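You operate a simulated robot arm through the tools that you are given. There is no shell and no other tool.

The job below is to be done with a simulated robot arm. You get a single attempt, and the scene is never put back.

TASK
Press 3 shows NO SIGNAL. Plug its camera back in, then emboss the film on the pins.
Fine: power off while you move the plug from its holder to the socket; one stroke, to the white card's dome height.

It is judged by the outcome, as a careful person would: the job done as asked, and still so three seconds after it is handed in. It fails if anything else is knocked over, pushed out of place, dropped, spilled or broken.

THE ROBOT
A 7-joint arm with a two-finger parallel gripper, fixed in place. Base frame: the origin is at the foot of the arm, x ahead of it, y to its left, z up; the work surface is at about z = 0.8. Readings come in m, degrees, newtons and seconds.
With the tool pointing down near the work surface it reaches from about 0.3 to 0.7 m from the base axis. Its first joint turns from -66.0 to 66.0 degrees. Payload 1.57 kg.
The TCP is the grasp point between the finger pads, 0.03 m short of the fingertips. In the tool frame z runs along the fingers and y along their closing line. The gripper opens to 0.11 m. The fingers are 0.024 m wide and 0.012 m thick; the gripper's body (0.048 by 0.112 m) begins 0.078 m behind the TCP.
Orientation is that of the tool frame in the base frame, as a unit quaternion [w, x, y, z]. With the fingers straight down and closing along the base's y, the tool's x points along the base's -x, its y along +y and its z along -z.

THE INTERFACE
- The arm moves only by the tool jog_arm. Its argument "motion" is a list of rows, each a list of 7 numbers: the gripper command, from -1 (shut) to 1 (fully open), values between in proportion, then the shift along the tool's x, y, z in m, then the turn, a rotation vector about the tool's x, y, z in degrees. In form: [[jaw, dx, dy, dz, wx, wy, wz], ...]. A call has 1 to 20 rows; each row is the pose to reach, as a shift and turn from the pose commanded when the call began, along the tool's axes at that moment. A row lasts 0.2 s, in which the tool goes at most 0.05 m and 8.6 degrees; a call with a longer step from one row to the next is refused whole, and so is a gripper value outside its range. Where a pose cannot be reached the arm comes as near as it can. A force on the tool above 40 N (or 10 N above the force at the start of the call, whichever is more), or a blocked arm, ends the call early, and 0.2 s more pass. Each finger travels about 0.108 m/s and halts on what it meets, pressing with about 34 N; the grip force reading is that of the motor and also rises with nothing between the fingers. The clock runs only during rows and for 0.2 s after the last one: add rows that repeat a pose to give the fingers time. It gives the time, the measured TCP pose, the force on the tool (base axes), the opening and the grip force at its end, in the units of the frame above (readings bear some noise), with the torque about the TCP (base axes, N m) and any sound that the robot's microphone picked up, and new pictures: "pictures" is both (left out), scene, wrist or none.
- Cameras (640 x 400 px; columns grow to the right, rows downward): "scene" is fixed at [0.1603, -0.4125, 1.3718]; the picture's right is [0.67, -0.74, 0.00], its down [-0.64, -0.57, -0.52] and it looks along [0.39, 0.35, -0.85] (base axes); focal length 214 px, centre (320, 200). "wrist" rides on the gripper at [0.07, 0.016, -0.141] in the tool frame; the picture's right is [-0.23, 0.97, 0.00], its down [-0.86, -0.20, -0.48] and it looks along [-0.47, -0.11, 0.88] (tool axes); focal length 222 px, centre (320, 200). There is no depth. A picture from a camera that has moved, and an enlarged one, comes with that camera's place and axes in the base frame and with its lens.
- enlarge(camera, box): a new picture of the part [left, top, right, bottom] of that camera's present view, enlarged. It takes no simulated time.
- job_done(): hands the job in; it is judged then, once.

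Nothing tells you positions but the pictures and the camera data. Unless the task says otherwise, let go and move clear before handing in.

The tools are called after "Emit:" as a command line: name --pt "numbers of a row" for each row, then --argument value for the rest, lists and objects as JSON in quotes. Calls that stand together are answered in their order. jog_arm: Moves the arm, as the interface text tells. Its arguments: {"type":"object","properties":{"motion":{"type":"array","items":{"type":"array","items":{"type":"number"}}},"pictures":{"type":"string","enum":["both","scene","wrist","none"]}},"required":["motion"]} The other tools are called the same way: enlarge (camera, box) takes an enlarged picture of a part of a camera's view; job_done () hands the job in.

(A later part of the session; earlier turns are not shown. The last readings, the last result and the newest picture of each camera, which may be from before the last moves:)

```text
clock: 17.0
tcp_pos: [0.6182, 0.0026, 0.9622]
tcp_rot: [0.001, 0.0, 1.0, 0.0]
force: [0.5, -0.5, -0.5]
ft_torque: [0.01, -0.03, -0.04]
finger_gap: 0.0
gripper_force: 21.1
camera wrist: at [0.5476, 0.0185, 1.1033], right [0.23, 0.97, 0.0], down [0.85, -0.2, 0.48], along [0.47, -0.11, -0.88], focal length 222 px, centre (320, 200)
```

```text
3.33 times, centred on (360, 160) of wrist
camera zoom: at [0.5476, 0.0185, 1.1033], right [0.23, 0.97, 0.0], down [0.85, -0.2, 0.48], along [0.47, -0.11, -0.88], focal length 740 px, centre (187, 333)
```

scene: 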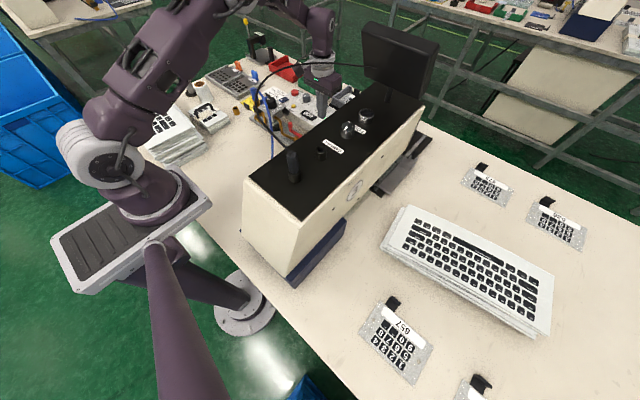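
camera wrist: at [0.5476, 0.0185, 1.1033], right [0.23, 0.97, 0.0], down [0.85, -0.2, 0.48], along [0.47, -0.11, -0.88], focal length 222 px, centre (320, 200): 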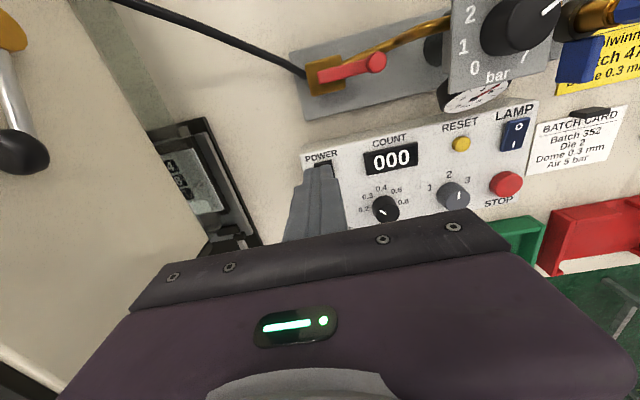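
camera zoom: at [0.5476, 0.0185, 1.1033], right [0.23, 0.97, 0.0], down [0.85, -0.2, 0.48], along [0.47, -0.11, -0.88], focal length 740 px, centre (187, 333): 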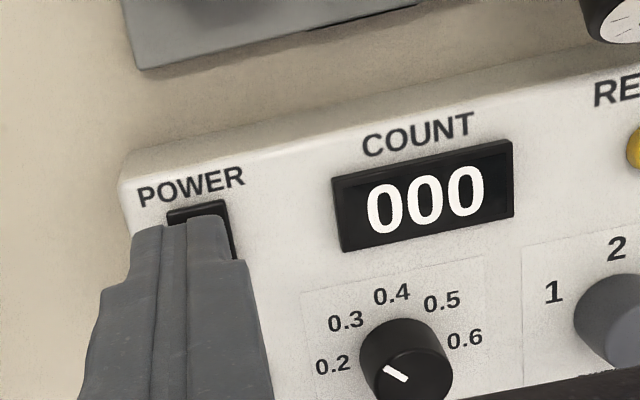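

The LED appears off, though I'll confirm from farther back. Next I'll rise, cross above the camera cable, and turn the gripper 90° over the plug at (0.309,-0.22), so the fingers close along x and the cable can leave between them.

Emit:
jog_arm --pt "-1 0 0 -0.045 0 0 0" --pt "-1 0 0 -0.09 0 0 0" --pt "-1 0.01 0 -0.135 0 0 0" --pt "-1 0.03 0 -0.178 0 0 8" --pt "-1 0.06 0 -0.21 0 0 16" --pt "-1 0.09 0 -0.24 0 0 24" --pt "-1 0.12 0 -0.27 0 0 32" --pt "-1 0.15 0 -0.29 0 0 40" --pt "-1 0.15 0 -0.29 0 0 40" --pictures "both"

Emit:
enlarge --camera "wrist" --box '[300, 0, 460, 120]'

Emit:
enlarge --camera "scene" --box '[260, 70, 380, 150]'

```text
clock: 19.0
tcp_pos: [0.4645, 0.0009, 1.2521]
tcp_rot: [0.001, 0.343, 0.939, 0.0]
force: [0.6, -0.1, -0.2]
ft_torque: [0.03, -0.01, -0.01]
finger_gap: 0.0
gripper_force: 21.6
camera wrist: at [0.4214, 0.0591, 1.3934], right [0.8, 0.6, 0.0], down [0.53, -0.7, 0.48], along [0.29, -0.38, -0.88], focal length 222 px, centre (320, 200)
```

scene: 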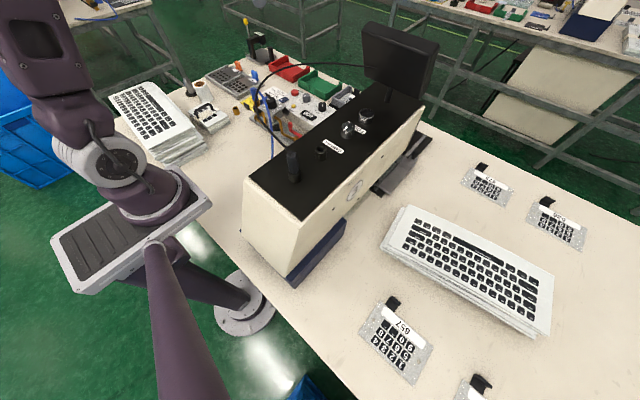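
wrist: 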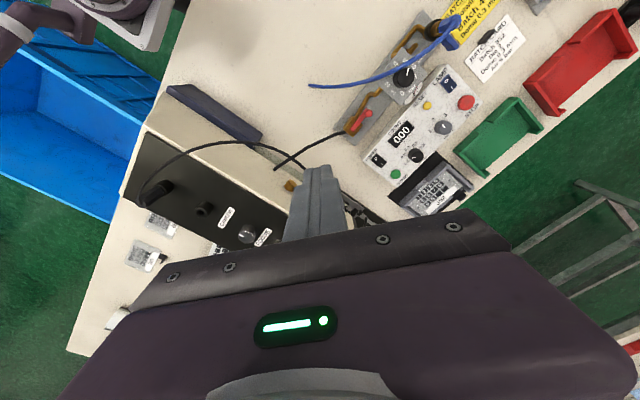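

```text
3.33 times, centred on (380, 60) of wrist
camera zoom: at [0.4214, 0.0591, 1.3934], right [0.8, 0.6, 0.0], down [0.53, -0.7, 0.48], along [0.29, -0.38, -0.88], focal length 740 px, centre (120, 667)
```

zoom: 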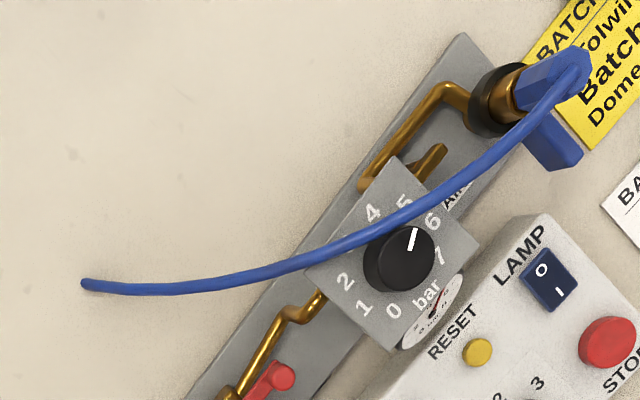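

```text
5.00 times, centred on (320, 110) of scene
camera zoom: at [0.1603, -0.4125, 1.3718], right [0.67, -0.74, 0.0], down [-0.64, -0.57, -0.52], along [0.39, 0.35, -0.85], focal length 1072 px, centre (320, 650)
```

zoom: 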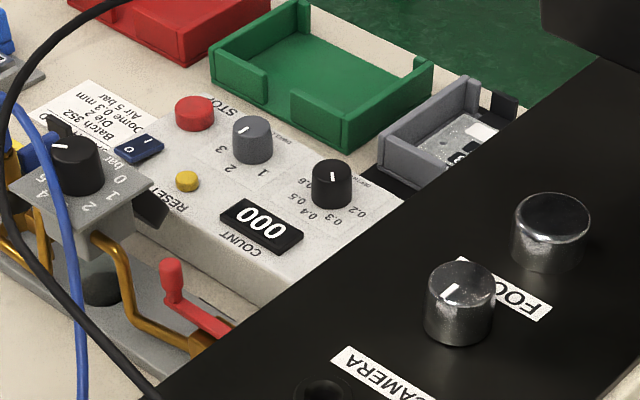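

Emit:
enlarge --camera "wrist" --box '[340, 100, 460, 200]'

Emit:
enlarge --camera "wrist" --box '[130, 120, 300, 240]'

```text
4.00 times, centred on (400, 150) of wrist
camera zoom: at [0.4214, 0.0591, 1.3934], right [0.8, 0.6, 0.0], down [0.53, -0.7, 0.48], along [0.29, -0.38, -0.88], focal length 888 px, centre (0, 400)
```

zoom: 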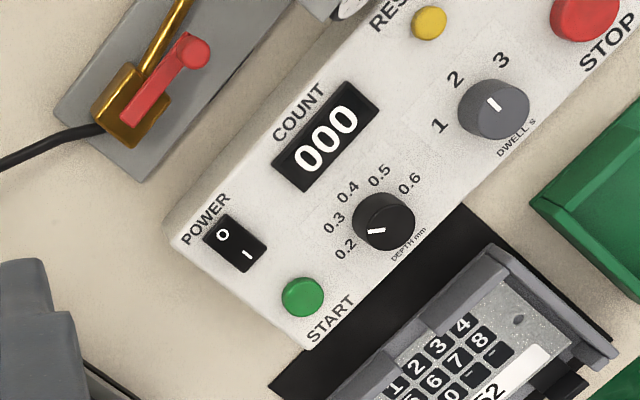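

```text
3.33 times, centred on (215, 180) of wrist
camera zoom: at [0.4214, 0.0591, 1.3934], right [0.8, 0.6, 0.0], down [0.53, -0.7, 0.48], along [0.29, -0.38, -0.88], focal length 740 px, centre (670, 267)
```

zoom: 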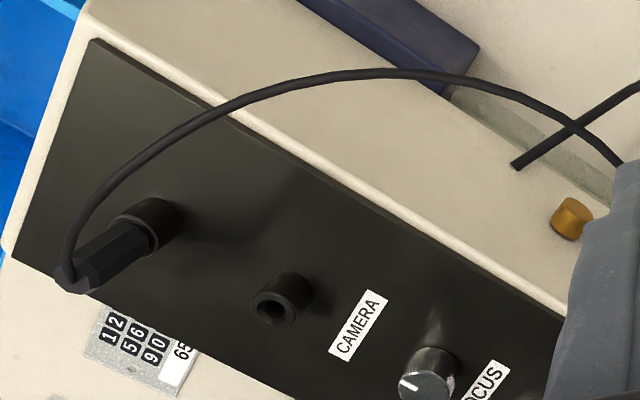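

The LED is dark and the O side of the rocker is pressed, so power is off. Now I'll move above the plug at (0.309,-0.22) with the fingers closing along x and partly open.

Emit:
jog_arm --pt "-1 -0.0033 -0.0385 0 0 0 7.2" --pt "-1 -0.0066 -0.077 0 0 0 14.4" --pt "-0.5 -0.01 -0.1155 0 0 0 21.5" --pt "0.0 -0.0132 -0.154 0 0 0 28.7" --pt "0.2 -0.0165 -0.1925 0 0 0 35.9" --pt "0.2 -0.02 -0.231 0 0 0 43" --pt "0.2 -0.023 -0.2693 0 0 0 50" --pt "0.2 -0.023 -0.2693 0 0 0 50" --pictures "both"

Emit:
enlarge --camera "wrist" --box '[240, 90, 400, 210]'

Emit:
enlarge --camera "scene" --box '[260, 70, 360, 190]'

```text
clock: 20.8
tcp_pos: [0.3099, -0.218, 1.2515]
tcp_rot: [0.001, 0.708, 0.706, 0.0]
force: [-0.2, 0.0, -0.4]
ft_torque: [0.03, -0.02, 0.0]
finger_gap: 0.0662
gripper_force: 0.1
camera wrist: at [0.326, -0.1492, 1.3924], right [0.97, -0.23, 0.0], down [-0.2, -0.85, 0.48], along [-0.11, -0.47, -0.88], focal length 222 px, centre (320, 200)
```

scene: 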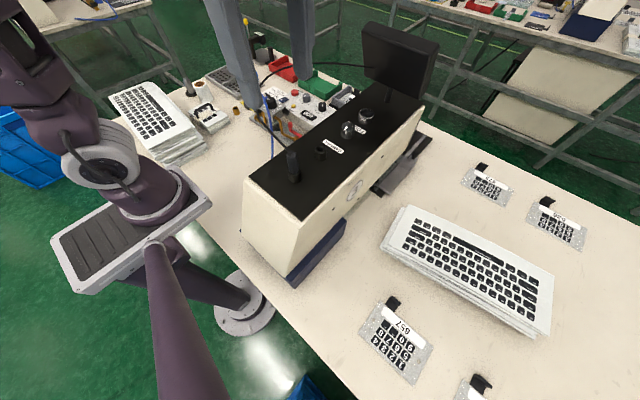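
wrist: 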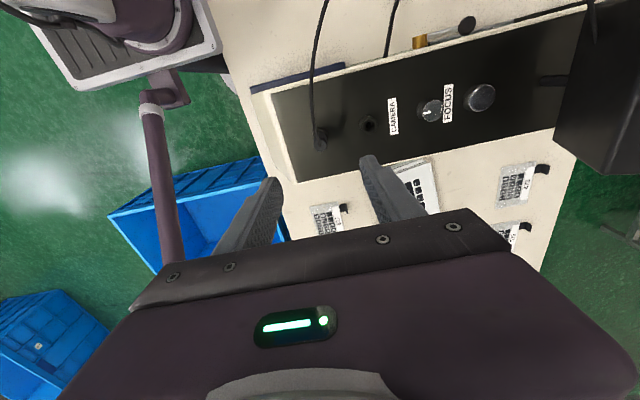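

```text
3.33 times, centred on (320, 150) of wrist
camera zoom: at [0.326, -0.1492, 1.3924], right [0.97, -0.23, 0.0], down [-0.2, -0.85, 0.48], along [-0.11, -0.47, -0.88], focal length 740 px, centre (320, 367)
```

zoom: 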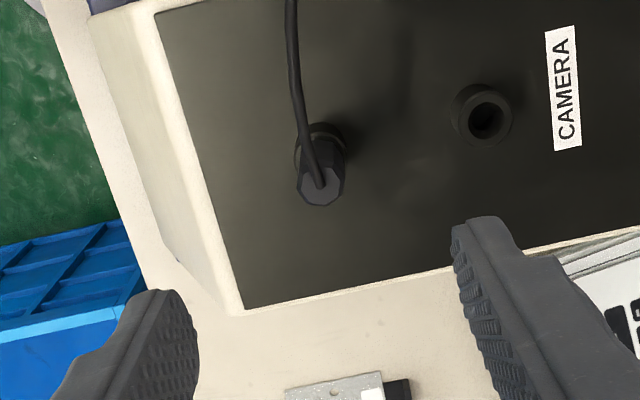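

```text
3.33 times, centred on (310, 130) of scene
camera zoom: at [0.1603, -0.4126, 1.3718], right [0.67, -0.74, 0.0], down [-0.64, -0.57, -0.52], along [0.39, 0.35, -0.85], focal length 715 px, centre (353, 433)
```

zoom: 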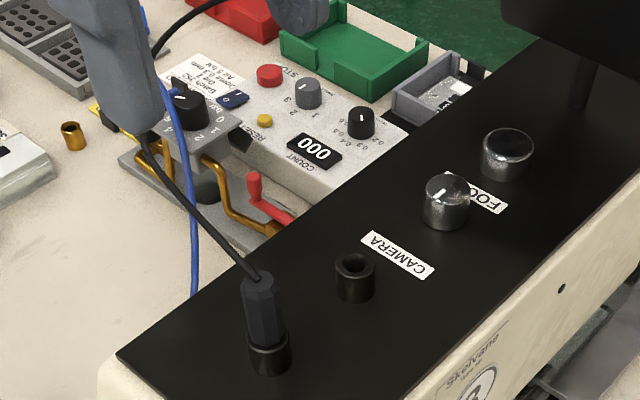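

The plug top is centred at (0.3097,-0.2193), almost exactly under the tool, and the socket is 0.07 m further in +x. I'll descend to TCP z≈1.117, so the tips stay just above the holder rim.

Emit:
jog_arm --pt "0.2 -0.001 0 0.04 0 0 0" --pt "0.2 -0.001 0 0.08 0 0 0" --pt "0.2 -0.001 0 0.115 0 0 0" --pt "0.2 -0.001 0 0.134 0 0 0" --pt "0.2 -0.001 0 0.134 0 0 0" --pictures "both"

Emit:
enlarge --camera "wrist" --box '[240, 110, 400, 210]'

Emit:
enlarge --camera "scene" --box '[260, 120, 350, 190]'

```text
clock: 22.0
tcp_pos: [0.3094, -0.2179, 1.1164]
tcp_rot: [0.001, 0.707, 0.708, 0.0]
force: [0.5, 0.1, 0.0]
ft_torque: [0.02, 0.03, -0.01]
finger_gap: 0.066
gripper_force: 0.0
camera wrist: at [0.3262, -0.1503, 1.2571], right [0.97, -0.23, 0.0], down [-0.2, -0.85, 0.48], along [-0.11, -0.47, -0.88], focal length 222 px, centre (320, 200)
```

scene: 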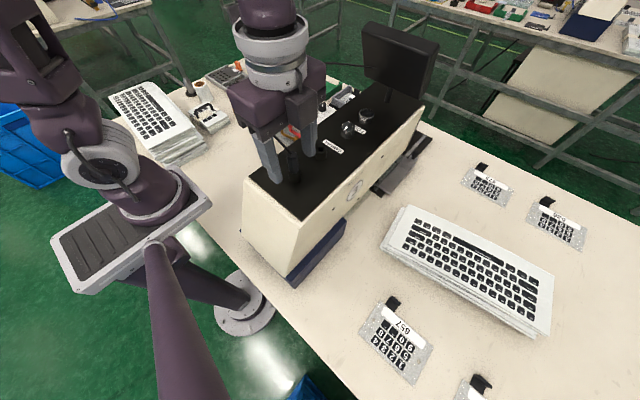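
wrist: 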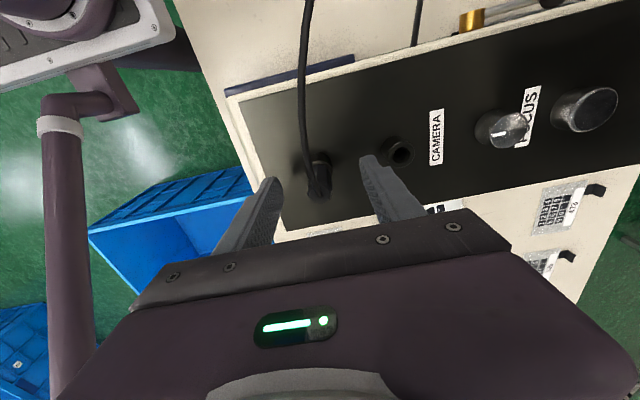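

```text
4.00 times, centred on (320, 160) of wrist
camera zoom: at [0.3262, -0.1503, 1.2571], right [0.97, -0.23, 0.0], down [-0.2, -0.85, 0.48], along [-0.11, -0.47, -0.88], focal length 888 px, centre (320, 360)
```

zoom: 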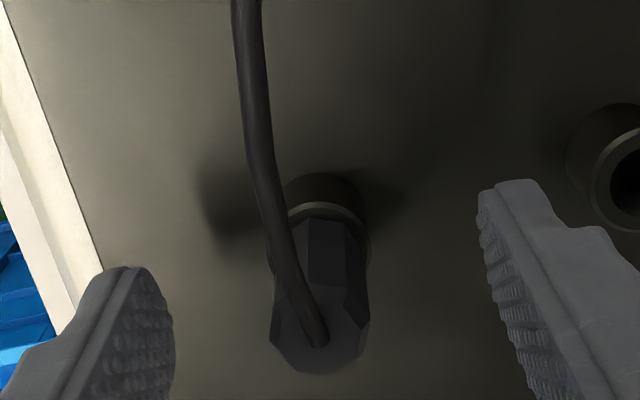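

```text
5.71 times, centred on (305, 155) of scene
camera zoom: at [0.1603, -0.4125, 1.3718], right [0.67, -0.74, 0.0], down [-0.64, -0.57, -0.52], along [0.39, 0.35, -0.85], focal length 1226 px, centre (406, 457)
```

zoom: 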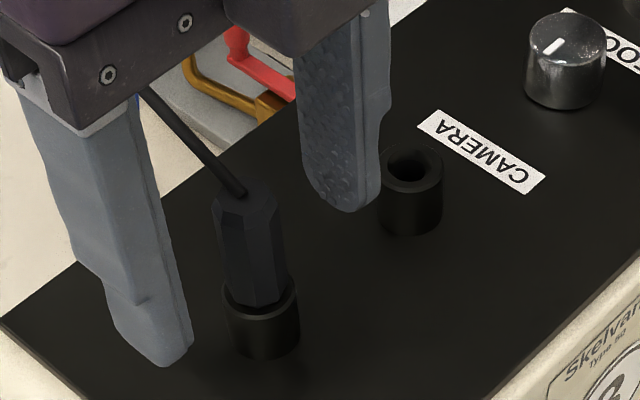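

The plug sits centred between the fingers and the cable exits through the open side. Closing the gripper on the plug body.

Emit:
jog_arm --pt "-0.3 0 0 0 0 0 0" --pt "-0.5 0 0 0 0 0 0" --pt "-1 0 0 0 0 0 0" --pt "-1 0 0 0 0 0 0" --pictures "both"

Emit:
enlarge --camera "scene" --box '[260, 120, 350, 190]'

```text
clock: 23.0
tcp_pos: [0.3094, -0.2189, 1.1164]
tcp_rot: [0.001, 0.707, 0.707, 0.0]
force: [-0.2, -0.9, -0.2]
ft_torque: [-0.03, 0.02, 0.05]
finger_gap: 0.0165
gripper_force: 31.6
camera wrist: at [0.3263, -0.1503, 1.2574], right [0.97, -0.23, 0.0], down [-0.2, -0.85, 0.48], along [-0.11, -0.47, -0.88], focal length 222 px, centre (320, 200)
```

scene: 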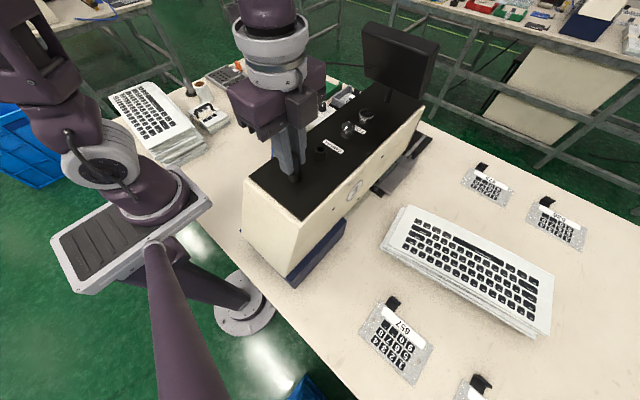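
wrist: 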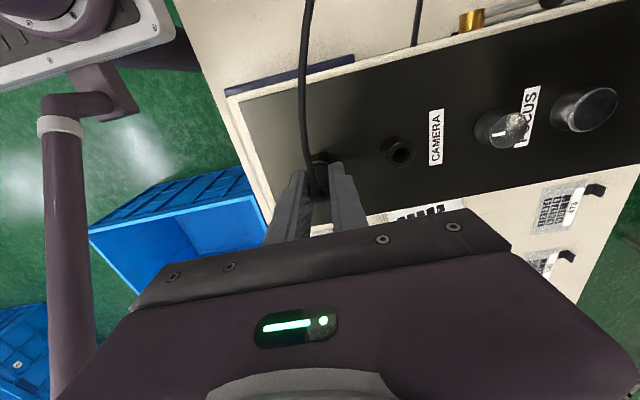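

```text
5.71 times, centred on (305, 155) of scene
camera zoom: at [0.1603, -0.4125, 1.3718], right [0.67, -0.74, 0.0], down [-0.64, -0.57, -0.52], along [0.39, 0.35, -0.85], focal length 1226 px, centre (406, 457)
```

zoom: 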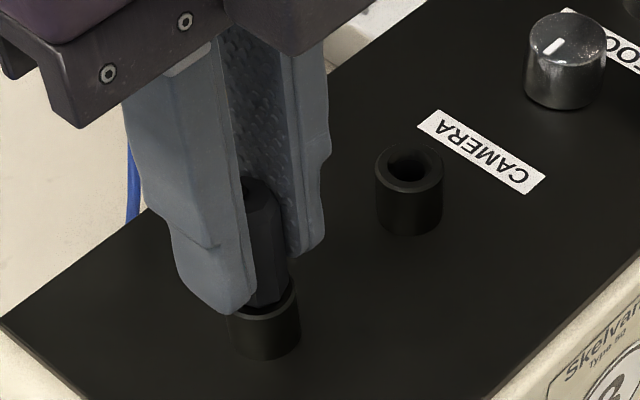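

The grip is firm at 16.5 mm. Lifting the plug straight up out of the holder.

Emit:
jog_arm --pt "-1 0 0 -0.008 0 0 0" --pt "-1 0 0 -0.018 0 0 0" --pt "-1 0 0 -0.028 0 0 0" --pt "-1 0 0 -0.04 0 0 0" --pt "-1 0 0 -0.04 0 0 0" --pictures "both"

Emit:
enlarge --camera "scene" --box '[260, 110, 350, 190]'

Emit:
enlarge --camera "wrist" --box '[260, 110, 420, 210]'

```text
clock: 24.2
tcp_pos: [0.3106, -0.2198, 1.1563]
tcp_rot: [0.002, 0.707, 0.707, 0.001]
force: [0.1, -0.2, -0.6]
ft_torque: [-0.01, 0.01, 0.01]
finger_gap: 0.0164
gripper_force: 31.6
camera wrist: at [0.327, -0.1504, 1.2982], right [0.97, -0.23, 0.0], down [-0.2, -0.85, 0.48], along [-0.11, -0.47, -0.88], focal length 222 px, centre (320, 200)
```

scene: 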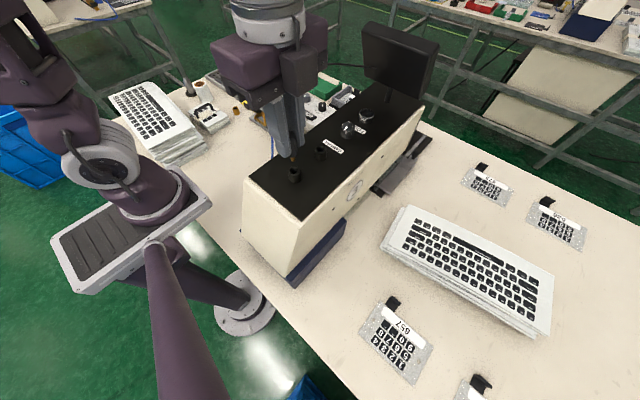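
wrist: 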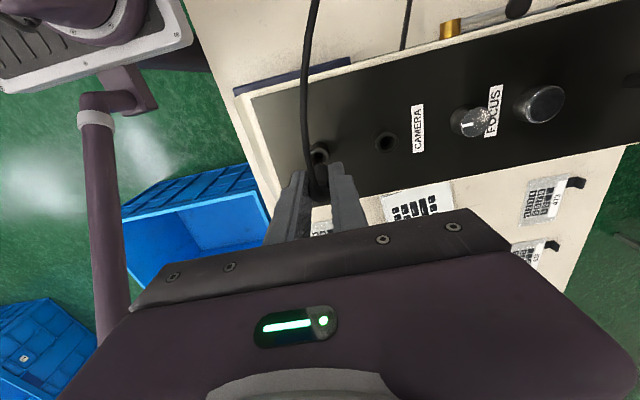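

```text
5.00 times, centred on (305, 150) of scene
camera zoom: at [0.1603, -0.4125, 1.3718], right [0.67, -0.74, 0.0], down [-0.64, -0.57, -0.52], along [0.39, 0.35, -0.85], focal length 1072 px, centre (395, 450)
```

zoom: 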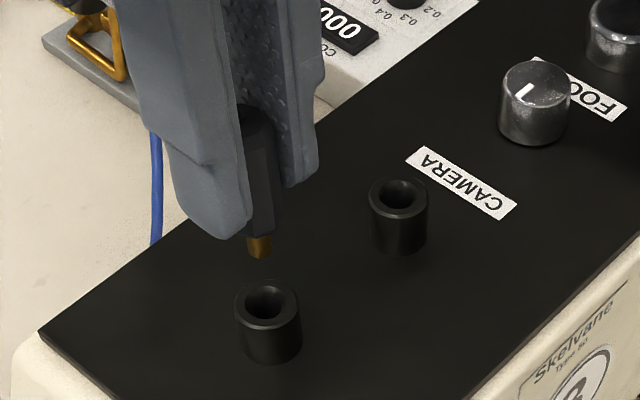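

```text
4.00 times, centred on (340, 160) of wrist
camera zoom: at [0.327, -0.1504, 1.2982], right [0.97, -0.23, 0.0], down [-0.2, -0.85, 0.48], along [-0.11, -0.47, -0.88], focal length 888 px, centre (240, 360)
```

zoom: 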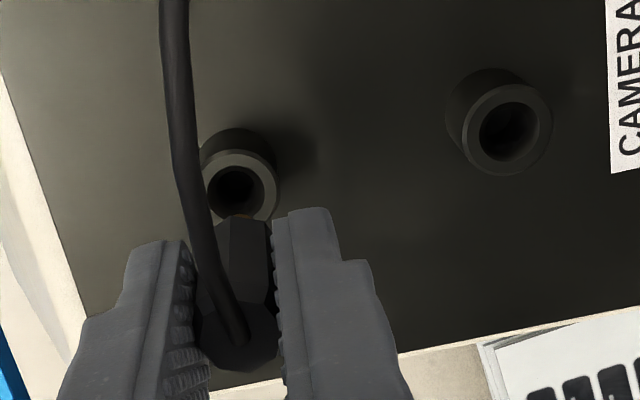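

The plug is out and its brass tip is clear of the holder. I'll move 0.07 m in +x to above the CAMERA socket and check alignment.

Emit:
jog_arm --pt "-1 0 0.02 0 0 0 0" --pt "-1 0 0.045 0 0 0 0" --pt "-1 0 0.0695 0 0 0 0" --pt "-1 0 0.0695 0 0 0 0" --pt "-1 0 0.0695 0 0 0 0" --pictures "both"

Emit:
enlarge --camera "scene" --box '[270, 100, 370, 180]'

Emit:
enlarge --camera "wrist" --box '[240, 110, 400, 210]'

```text
clock: 25.4
tcp_pos: [0.3798, -0.2196, 1.1602]
tcp_rot: [0.002, 0.707, 0.707, 0.001]
force: [0.4, -0.1, -0.7]
ft_torque: [-0.05, -0.03, 0.0]
finger_gap: 0.0163
gripper_force: 31.5
camera wrist: at [0.3962, -0.1506, 1.3005], right [0.97, -0.23, 0.0], down [-0.2, -0.85, 0.48], along [-0.11, -0.47, -0.88], focal length 222 px, centre (320, 200)
```

scene: 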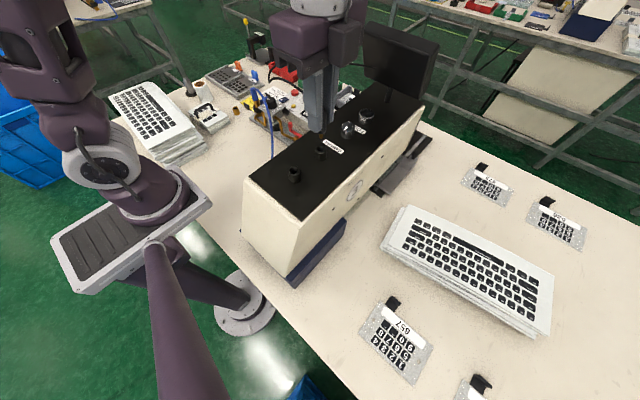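
wrist: 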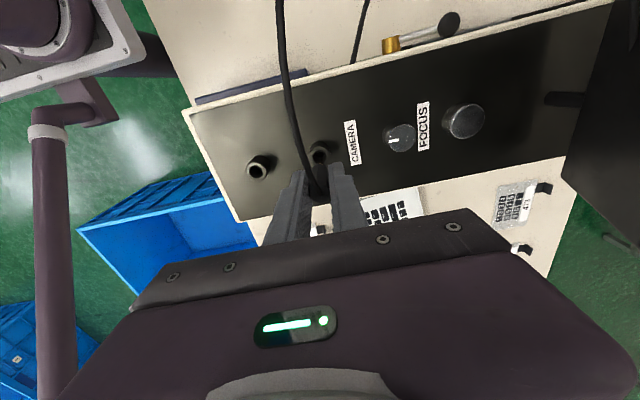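

```text
5.00 times, centred on (320, 140) of scene
camera zoom: at [0.1603, -0.4125, 1.3718], right [0.67, -0.74, 0.0], down [-0.64, -0.57, -0.52], along [0.39, 0.35, -0.85], focal length 1072 px, centre (320, 500)
```

zoom: 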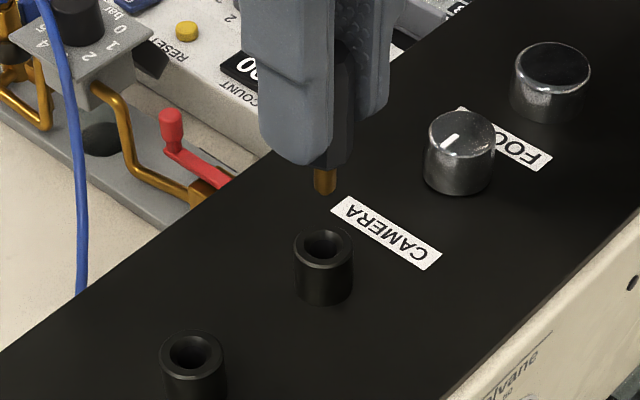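

```text
4.00 times, centred on (320, 160) of wrist
camera zoom: at [0.3962, -0.1506, 1.3005], right [0.97, -0.23, 0.0], down [-0.2, -0.85, 0.48], along [-0.11, -0.47, -0.88], focal length 888 px, centre (320, 360)
```

zoom: 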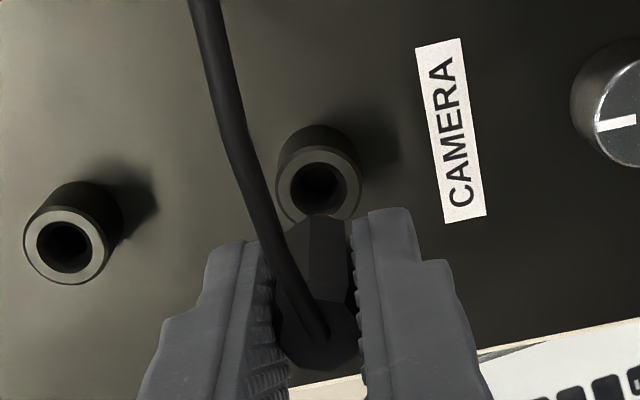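

The plug tip lines up with the socket hole within about 1 mm in both views. Lowering slowly into the socket.

Emit:
jog_arm --pt "-1 0 0 0.01 0 0 0" --pt "-1 0 0 0.018 0 0 0" --pt "-1 0 0 0.025 0 0 0" --pt "-1 0 0 0.029 0 0 0" --pictures "both"

Emit:
enlarge --camera "scene" --box '[280, 110, 360, 174]'

Emit:
enlarge --camera "wrist" --box '[240, 110, 400, 210]'

```text
clock: 26.4
tcp_pos: [0.3805, -0.22, 1.1293]
tcp_rot: [0.002, 0.706, 0.708, 0.002]
force: [0.1, 0.1, 0.4]
ft_torque: [0.01, 0.01, -0.01]
finger_gap: 0.0163
gripper_force: 31.8
camera wrist: at [0.3964, -0.1512, 1.2712], right [0.97, -0.23, 0.0], down [-0.2, -0.85, 0.48], along [-0.11, -0.47, -0.88], focal length 222 px, centre (320, 200)
```

scene: 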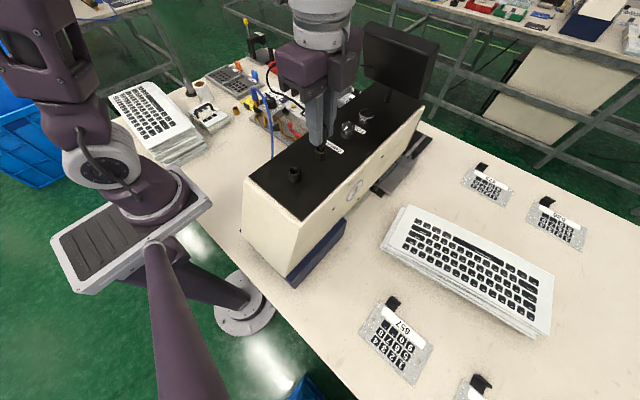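
wrist: 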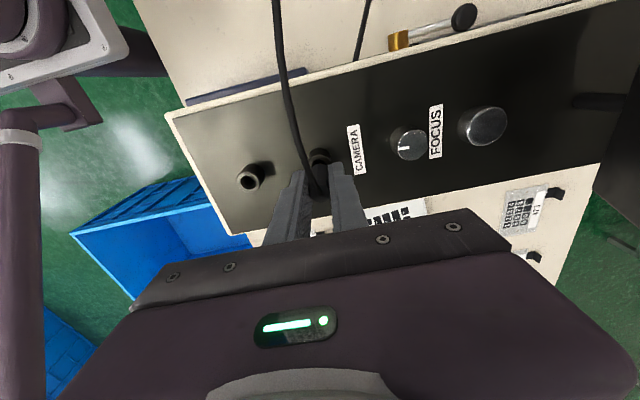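

```text
6.25 times, centred on (320, 142) of scene
camera zoom: at [0.1603, -0.4125, 1.3718], right [0.67, -0.74, 0.0], down [-0.64, -0.57, -0.52], along [0.39, 0.35, -0.85], focal length 1340 px, centre (320, 562)
```

zoom: 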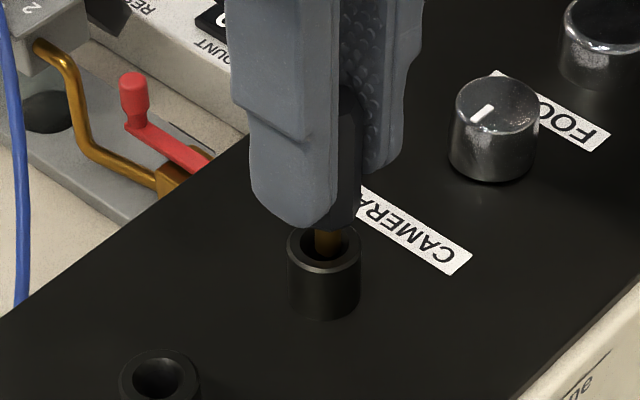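

```text
4.00 times, centred on (320, 160) of wrist
camera zoom: at [0.3964, -0.1512, 1.2712], right [0.97, -0.23, 0.0], down [-0.2, -0.85, 0.48], along [-0.11, -0.47, -0.88], focal length 888 px, centre (320, 360)
```

zoom: 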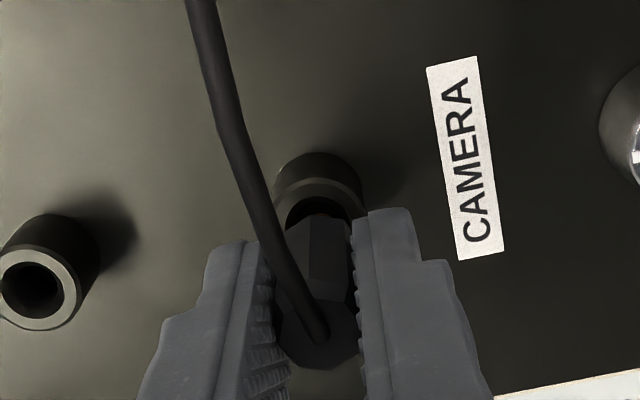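

The tip is entering the socket and is about 1 mm off toward the camera's right. I'll correct by (−1 mm x, +1 mm y) and keep lowering.

Emit:
jog_arm --pt "-1 0.001 -0.001 0.0 0 0 0" --pt "-1 0.001 -0.001 0.003 0 0 0" --pt "-1 0.001 -0.001 0.006 0 0 0" --pt "-1 0.001 -0.001 0.009 0 0 0" --pt "-1 0.001 -0.001 0.0115 0 0 0" --pictures "both"

Emit:
enlarge --camera "scene" --box '[280, 110, 360, 174]'

Emit:
enlarge --camera "wrist" --box '[240, 110, 400, 210]'

```text
clock: 27.6
tcp_pos: [0.3791, -0.2201, 1.1173]
tcp_rot: [0.002, 0.706, 0.708, 0.0]
force: [-0.8, -1.2, 3.0]
ft_torque: [-0.02, 0.04, 0.02]
finger_gap: 0.0164
gripper_force: 31.6
camera wrist: at [0.3953, -0.1499, 1.2587], right [0.97, -0.23, 0.0], down [-0.2, -0.85, 0.48], along [-0.11, -0.47, -0.88], focal length 222 px, centre (320, 200)
```

scene: 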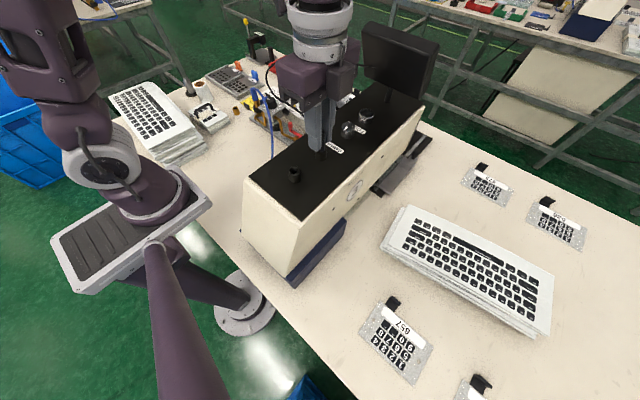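
wrist: 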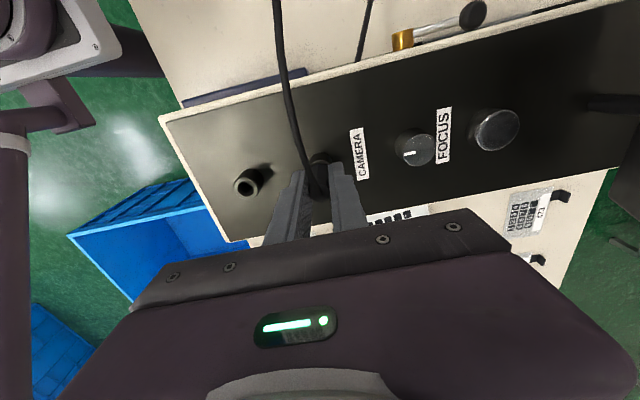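

```text
6.25 times, centred on (320, 142) of scene
camera zoom: at [0.1603, -0.4125, 1.3718], right [0.67, -0.74, 0.0], down [-0.64, -0.57, -0.52], along [0.39, 0.35, -0.85], focal length 1340 px, centre (320, 562)
```

zoom: 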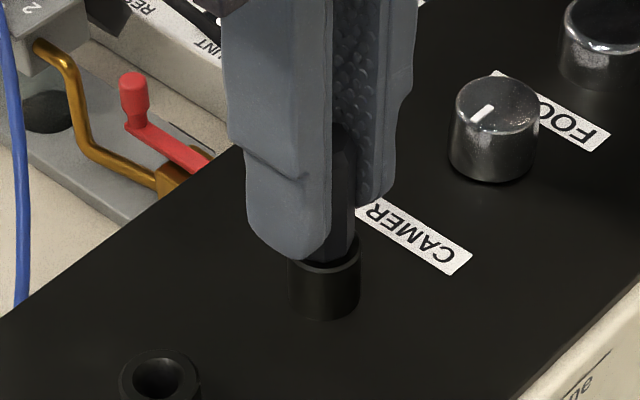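

```text
4.00 times, centred on (320, 160) of wrist
camera zoom: at [0.3953, -0.1499, 1.2587], right [0.97, -0.23, 0.0], down [-0.2, -0.85, 0.48], along [-0.11, -0.47, -0.88], focal length 888 px, centre (320, 360)
```

zoom: 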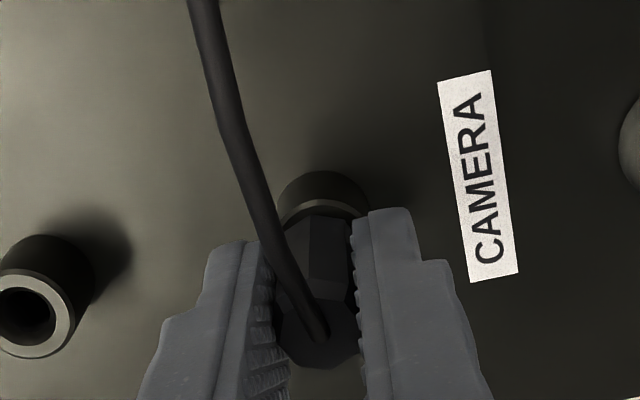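

The plug is in to the same height it had in the holder, with 3 N of contact. I'll press a little more to make sure it's fully seated.

Emit:
jog_arm --pt "-1 0 0 0.001 0 0 0" --pt "-1 0 0 0.002 0 0 0" --pt "-1 0 0 0.003 0 0 0" --pictures "both"

Emit:
enlarge --camera "scene" --box '[280, 110, 360, 174]'

```text
clock: 28.4
tcp_pos: [0.3793, -0.2183, 1.1157]
tcp_rot: [0.003, 0.707, 0.707, 0.0]
force: [0.3, 1.7, 35.6]
ft_torque: [0.05, 0.07, -0.02]
finger_gap: 0.0165
gripper_force: 31.5
camera wrist: at [0.3949, -0.1497, 1.2566], right [0.97, -0.23, 0.0], down [-0.2, -0.85, 0.48], along [-0.11, -0.47, -0.88], focal length 222 px, centre (320, 200)
```

scene: 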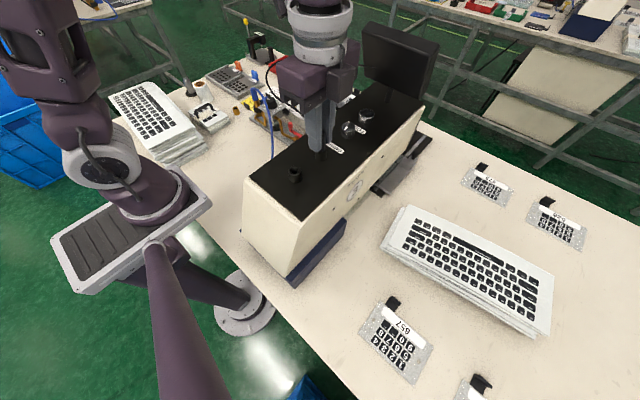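
wrist: 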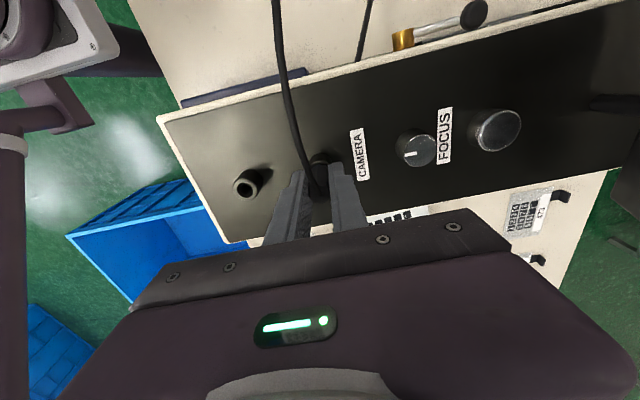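

```text
6.25 times, centred on (320, 142) of scene
camera zoom: at [0.1599, -0.4122, 1.3719], right [0.67, -0.74, 0.0], down [-0.64, -0.57, -0.52], along [0.39, 0.35, -0.85], focal length 1340 px, centre (320, 562)
```

zoom: 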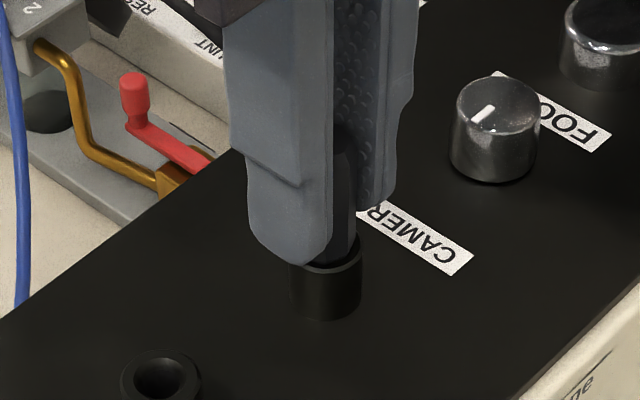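

Force rose stiffly to 35 N, so the plug is fully seated. I'll ease off the pressure, release it, and rise straight up.

Emit:
jog_arm --pt "-1 0 0 -0.002 0 0 0" --pt "-0.6 0 0 -0.002 0 0 0" --pt "-0.3 0 0 -0.002 0 0 0" --pt "-0.2 0 0 -0.002 0 0 0" --pt "-0.2 0 0 -0.002 0 0 0" --pictures "scene"

Emit:
enlarge --camera "scene" --box '[280, 110, 360, 174]'

```text
clock: 29.6
tcp_pos: [0.3799, -0.2182, 1.116]
tcp_rot: [0.001, 0.707, 0.707, 0.0]
force: [0.7, -0.2, 0.4]
ft_torque: [0.01, 0.04, -0.02]
finger_gap: 0.044
gripper_force: 0.0
```

scene: 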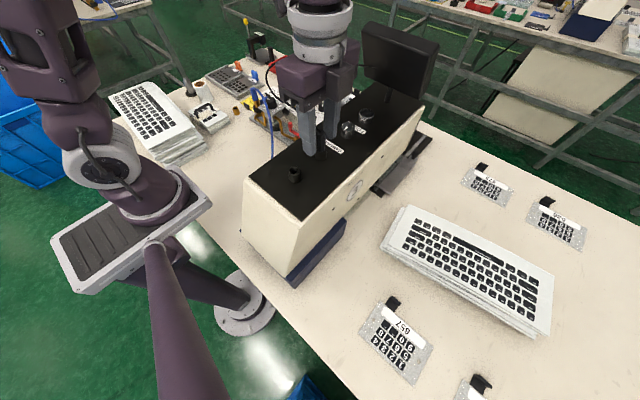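

```text
6.25 times, centred on (320, 142) of scene
camera zoom: at [0.1603, -0.4125, 1.3718], right [0.67, -0.74, 0.0], down [-0.64, -0.57, -0.52], along [0.39, 0.35, -0.85], focal length 1340 px, centre (320, 562)
```

zoom: 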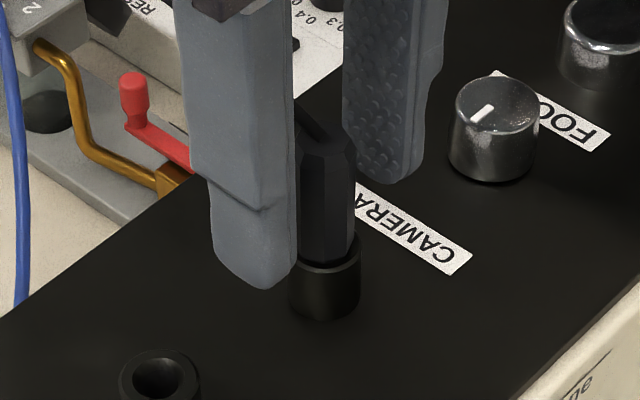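

The plug is standing in the CAMERA socket. Rising straight up and clear.

Emit:
jog_arm --pt "-0.2 0 0 -0.02 0 0 0" --pt "-0.2 0 0 -0.06 0 0 0" --pt "-0.2 0 0 -0.1 0 0 0" --pt "-0.2 0 0 -0.135 0 0 0" --pt "-0.2 0 0 -0.135 0 0 0" --pictures "both"

Emit:
enlarge --camera "scene" --box '[260, 70, 380, 180]'

Emit:
enlarge --camera "wrist" --box '[240, 60, 400, 180]'

```text
clock: 30.8
tcp_pos: [0.3801, -0.2183, 1.2522]
tcp_rot: [0.001, 0.707, 0.707, 0.0]
force: [-0.3, 0.0, 0.2]
ft_torque: [0.0, -0.03, -0.05]
finger_gap: 0.0441
gripper_force: 0.1
camera wrist: at [0.3956, -0.1499, 1.3921], right [0.97, -0.23, 0.0], down [-0.2, -0.85, 0.48], along [-0.11, -0.47, -0.88], focal length 222 px, centre (320, 200)
```

scene: 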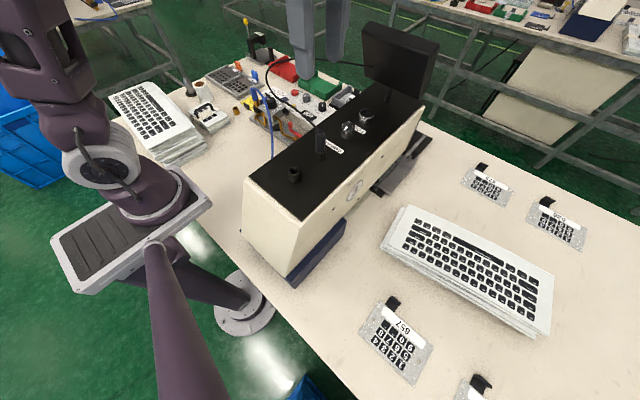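
wrist: 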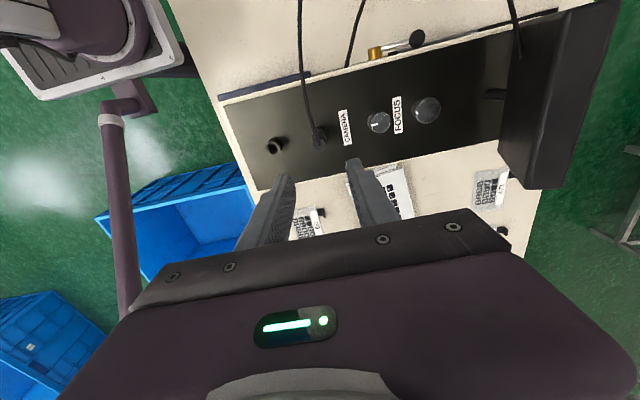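

```text
3.64 times, centred on (320, 125) of scene
camera zoom: at [0.1603, -0.4125, 1.3718], right [0.67, -0.74, 0.0], down [-0.64, -0.57, -0.52], along [0.39, 0.35, -0.85], focal length 780 px, centre (320, 473)
```

zoom: 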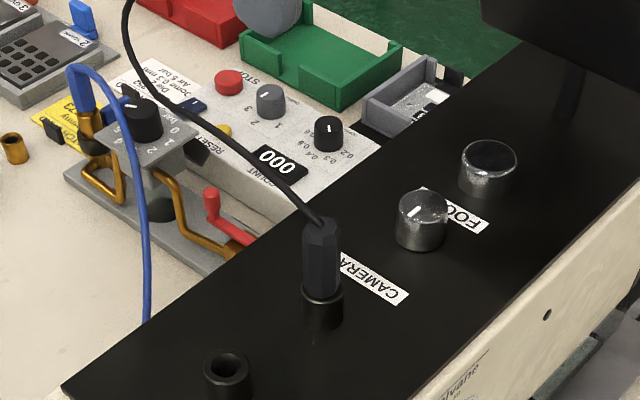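

```text
3.33 times, centred on (320, 120) of wrist
camera zoom: at [0.3956, -0.1499, 1.3921], right [0.97, -0.23, 0.0], down [-0.2, -0.85, 0.48], along [-0.11, -0.47, -0.88], focal length 740 px, centre (320, 467)
```

zoom: 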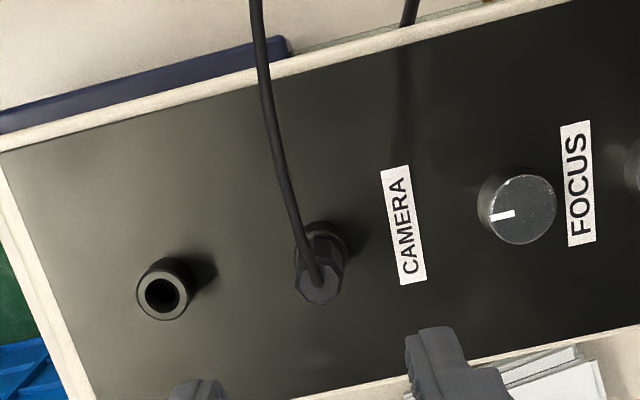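

The plug is in the CAMERA socket and upright, and the holder is empty. I'll back away over the top and check where the cable arc lies before returning to the POWER switch.

Emit:
jog_arm --pt "-0.4 0.031 0.012 -0.01 0 0 -7.2" --pt "-0.6 0.062 0.024 -0.01 0 0 -14.4" --pt "-1 0.093 0.036 -0.01 0 0 -21.5" --pt "-1 0.124 0.048 -0.01 0 0 -28.7" --pt "-1 0.155 0.06 -0.01 0 0 -35.9" --pt "-1 0.187 0.072 -0.01 0 0 -43" --pt "-1 0.218 0.0845 -0.01 0 0 -50" --pt "-1 0.218 0.0845 -0.01 0 0 -50" --pictures "both"

Emit:
enlarge --camera "wrist" --box '[120, 80, 440, 240]'

Emit:
enlarge --camera "scene" --box '[240, 30, 440, 180]'

```text
clock: 32.6
tcp_pos: [0.4652, -0.0022, 1.262]
tcp_rot: [0.001, 0.341, 0.94, 0.0]
force: [0.4, 0.2, 0.9]
ft_torque: [-0.03, 0.01, 0.01]
finger_gap: 0.0
gripper_force: 21.0
camera wrist: at [0.4218, 0.0557, 1.4023], right [0.8, 0.6, 0.0], down [0.53, -0.7, 0.48], along [0.29, -0.38, -0.88], focal length 222 px, centre (320, 200)
```

scene: 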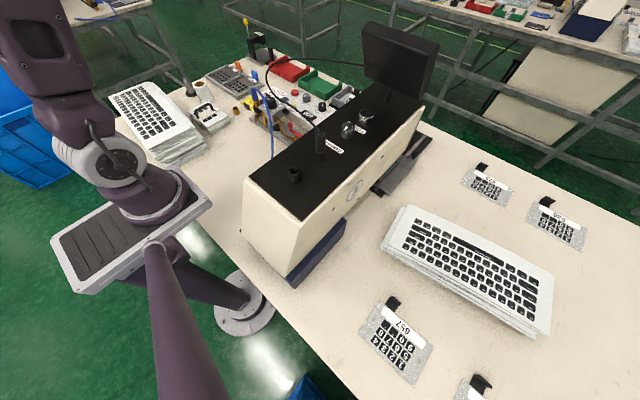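
wrist: 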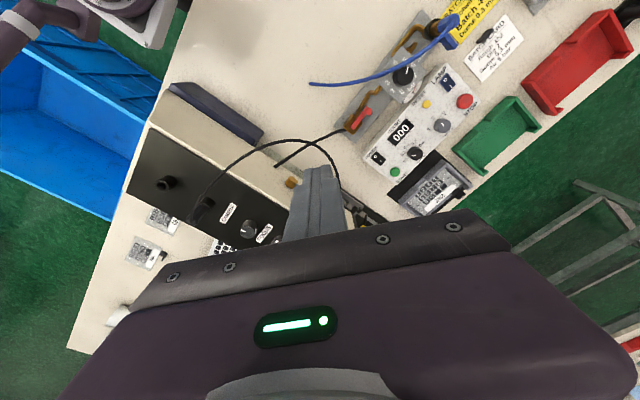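

```text
2.00 times, centred on (280, 160) of wrist
camera zoom: at [0.4218, 0.0557, 1.4023], right [0.8, 0.6, 0.0], down [0.53, -0.7, 0.48], along [0.29, -0.38, -0.88], focal length 444 px, centre (400, 280)
```

zoom: 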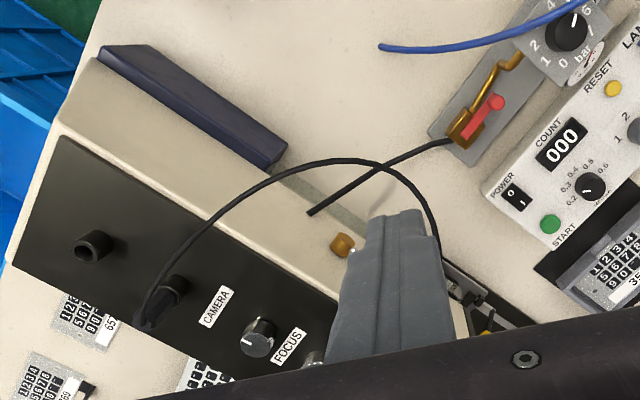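

```text
2.67 times, centred on (340, 105) of scene
camera zoom: at [0.1603, -0.4125, 1.3718], right [0.67, -0.74, 0.0], down [-0.64, -0.57, -0.52], along [0.39, 0.35, -0.85], focal length 572 px, centre (267, 453)
```

zoom: 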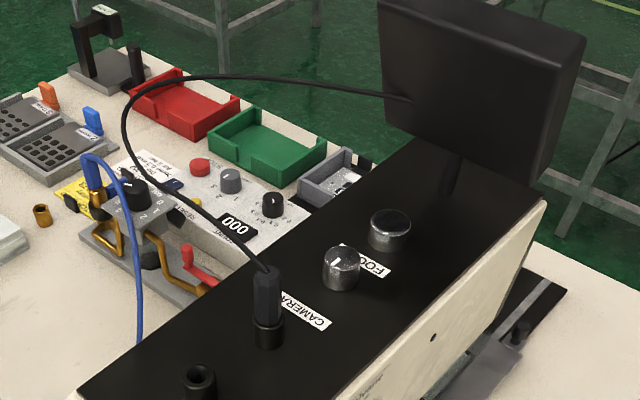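

The cable arc now peaks near (0.46,-0.01,1.12), so I'll approach the POWER switch high and from the outside as before, aiming at the I half (x≈0.668, y≈0).

Emit:
jog_arm --pt "-1 -0.0234 0.0235 0.025 0 0 -8" --pt "-1 -0.0464 0.0427 0.057 0 0 -16" --pt "-1 -0.0695 0.0619 0.09 0 0 -24" --pt "-1 -0.0925 0.0812 0.12 0 0 -32" --pt "-1 -0.1132 0.0985 0.15 0 0 -40" --pt "-1 -0.1324 0.1145 0.18 0 0 -40" --pt "-1 -0.1477 0.1273 0.21 0 0 -40" --pt "-1 -0.1531 0.1318 0.245 0 0 -40" --pt "-1 -0.1531 0.1318 0.285 0 0 -40" --pt "-1 -0.1531 0.1318 0.285 0 0 -40" --pictures "both"

Emit:
enlarge --camera "scene" --box '[240, 10, 440, 170]'

Emit:
enlarge --camera "wrist" --box '[280, 90, 440, 210]'

```text
clock: 34.8
tcp_pos: [0.6654, 0.0028, 0.9745]
tcp_rot: [0.001, 0.0, 1.0, 0.0]
force: [-0.2, -0.7, -0.2]
ft_torque: [-0.02, -0.03, -0.01]
finger_gap: 0.0
gripper_force: 21.1
camera wrist: at [0.5963, 0.0179, 1.1159], right [0.23, 0.97, 0.0], down [0.85, -0.2, 0.48], along [0.47, -0.11, -0.88], focal length 222 px, centre (320, 200)
```

scene: 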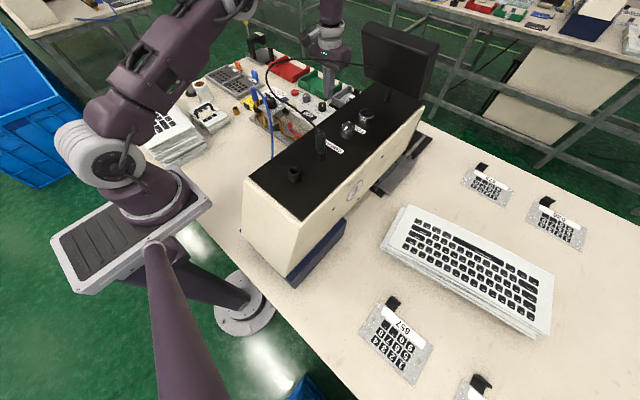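
wrist: 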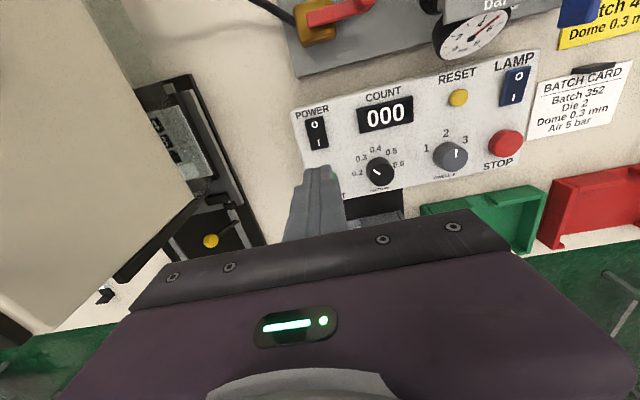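

```text
2.50 times, centred on (340, 90) of scene
camera zoom: at [0.1603, -0.4125, 1.3718], right [0.67, -0.74, 0.0], down [-0.64, -0.57, -0.52], along [0.39, 0.35, -0.85], focal length 536 px, centre (270, 475)
```

zoom: 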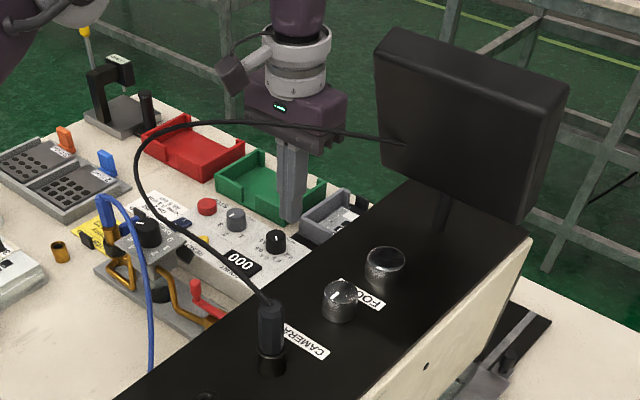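

```text
3.33 times, centred on (360, 150) of wrist
camera zoom: at [0.5963, 0.0179, 1.1159], right [0.23, 0.97, 0.0], down [0.85, -0.2, 0.48], along [0.47, -0.11, -0.88], focal length 740 px, centre (187, 367)
```

zoom: 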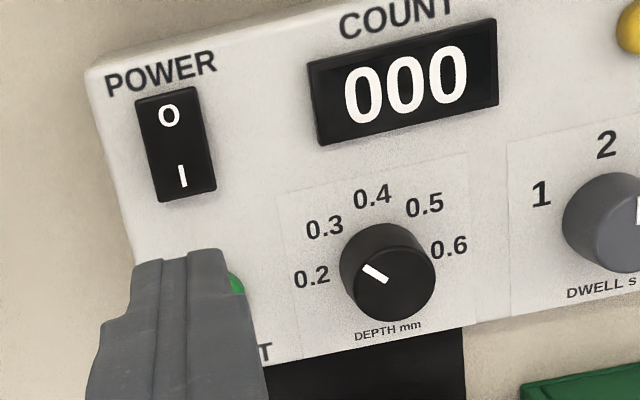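

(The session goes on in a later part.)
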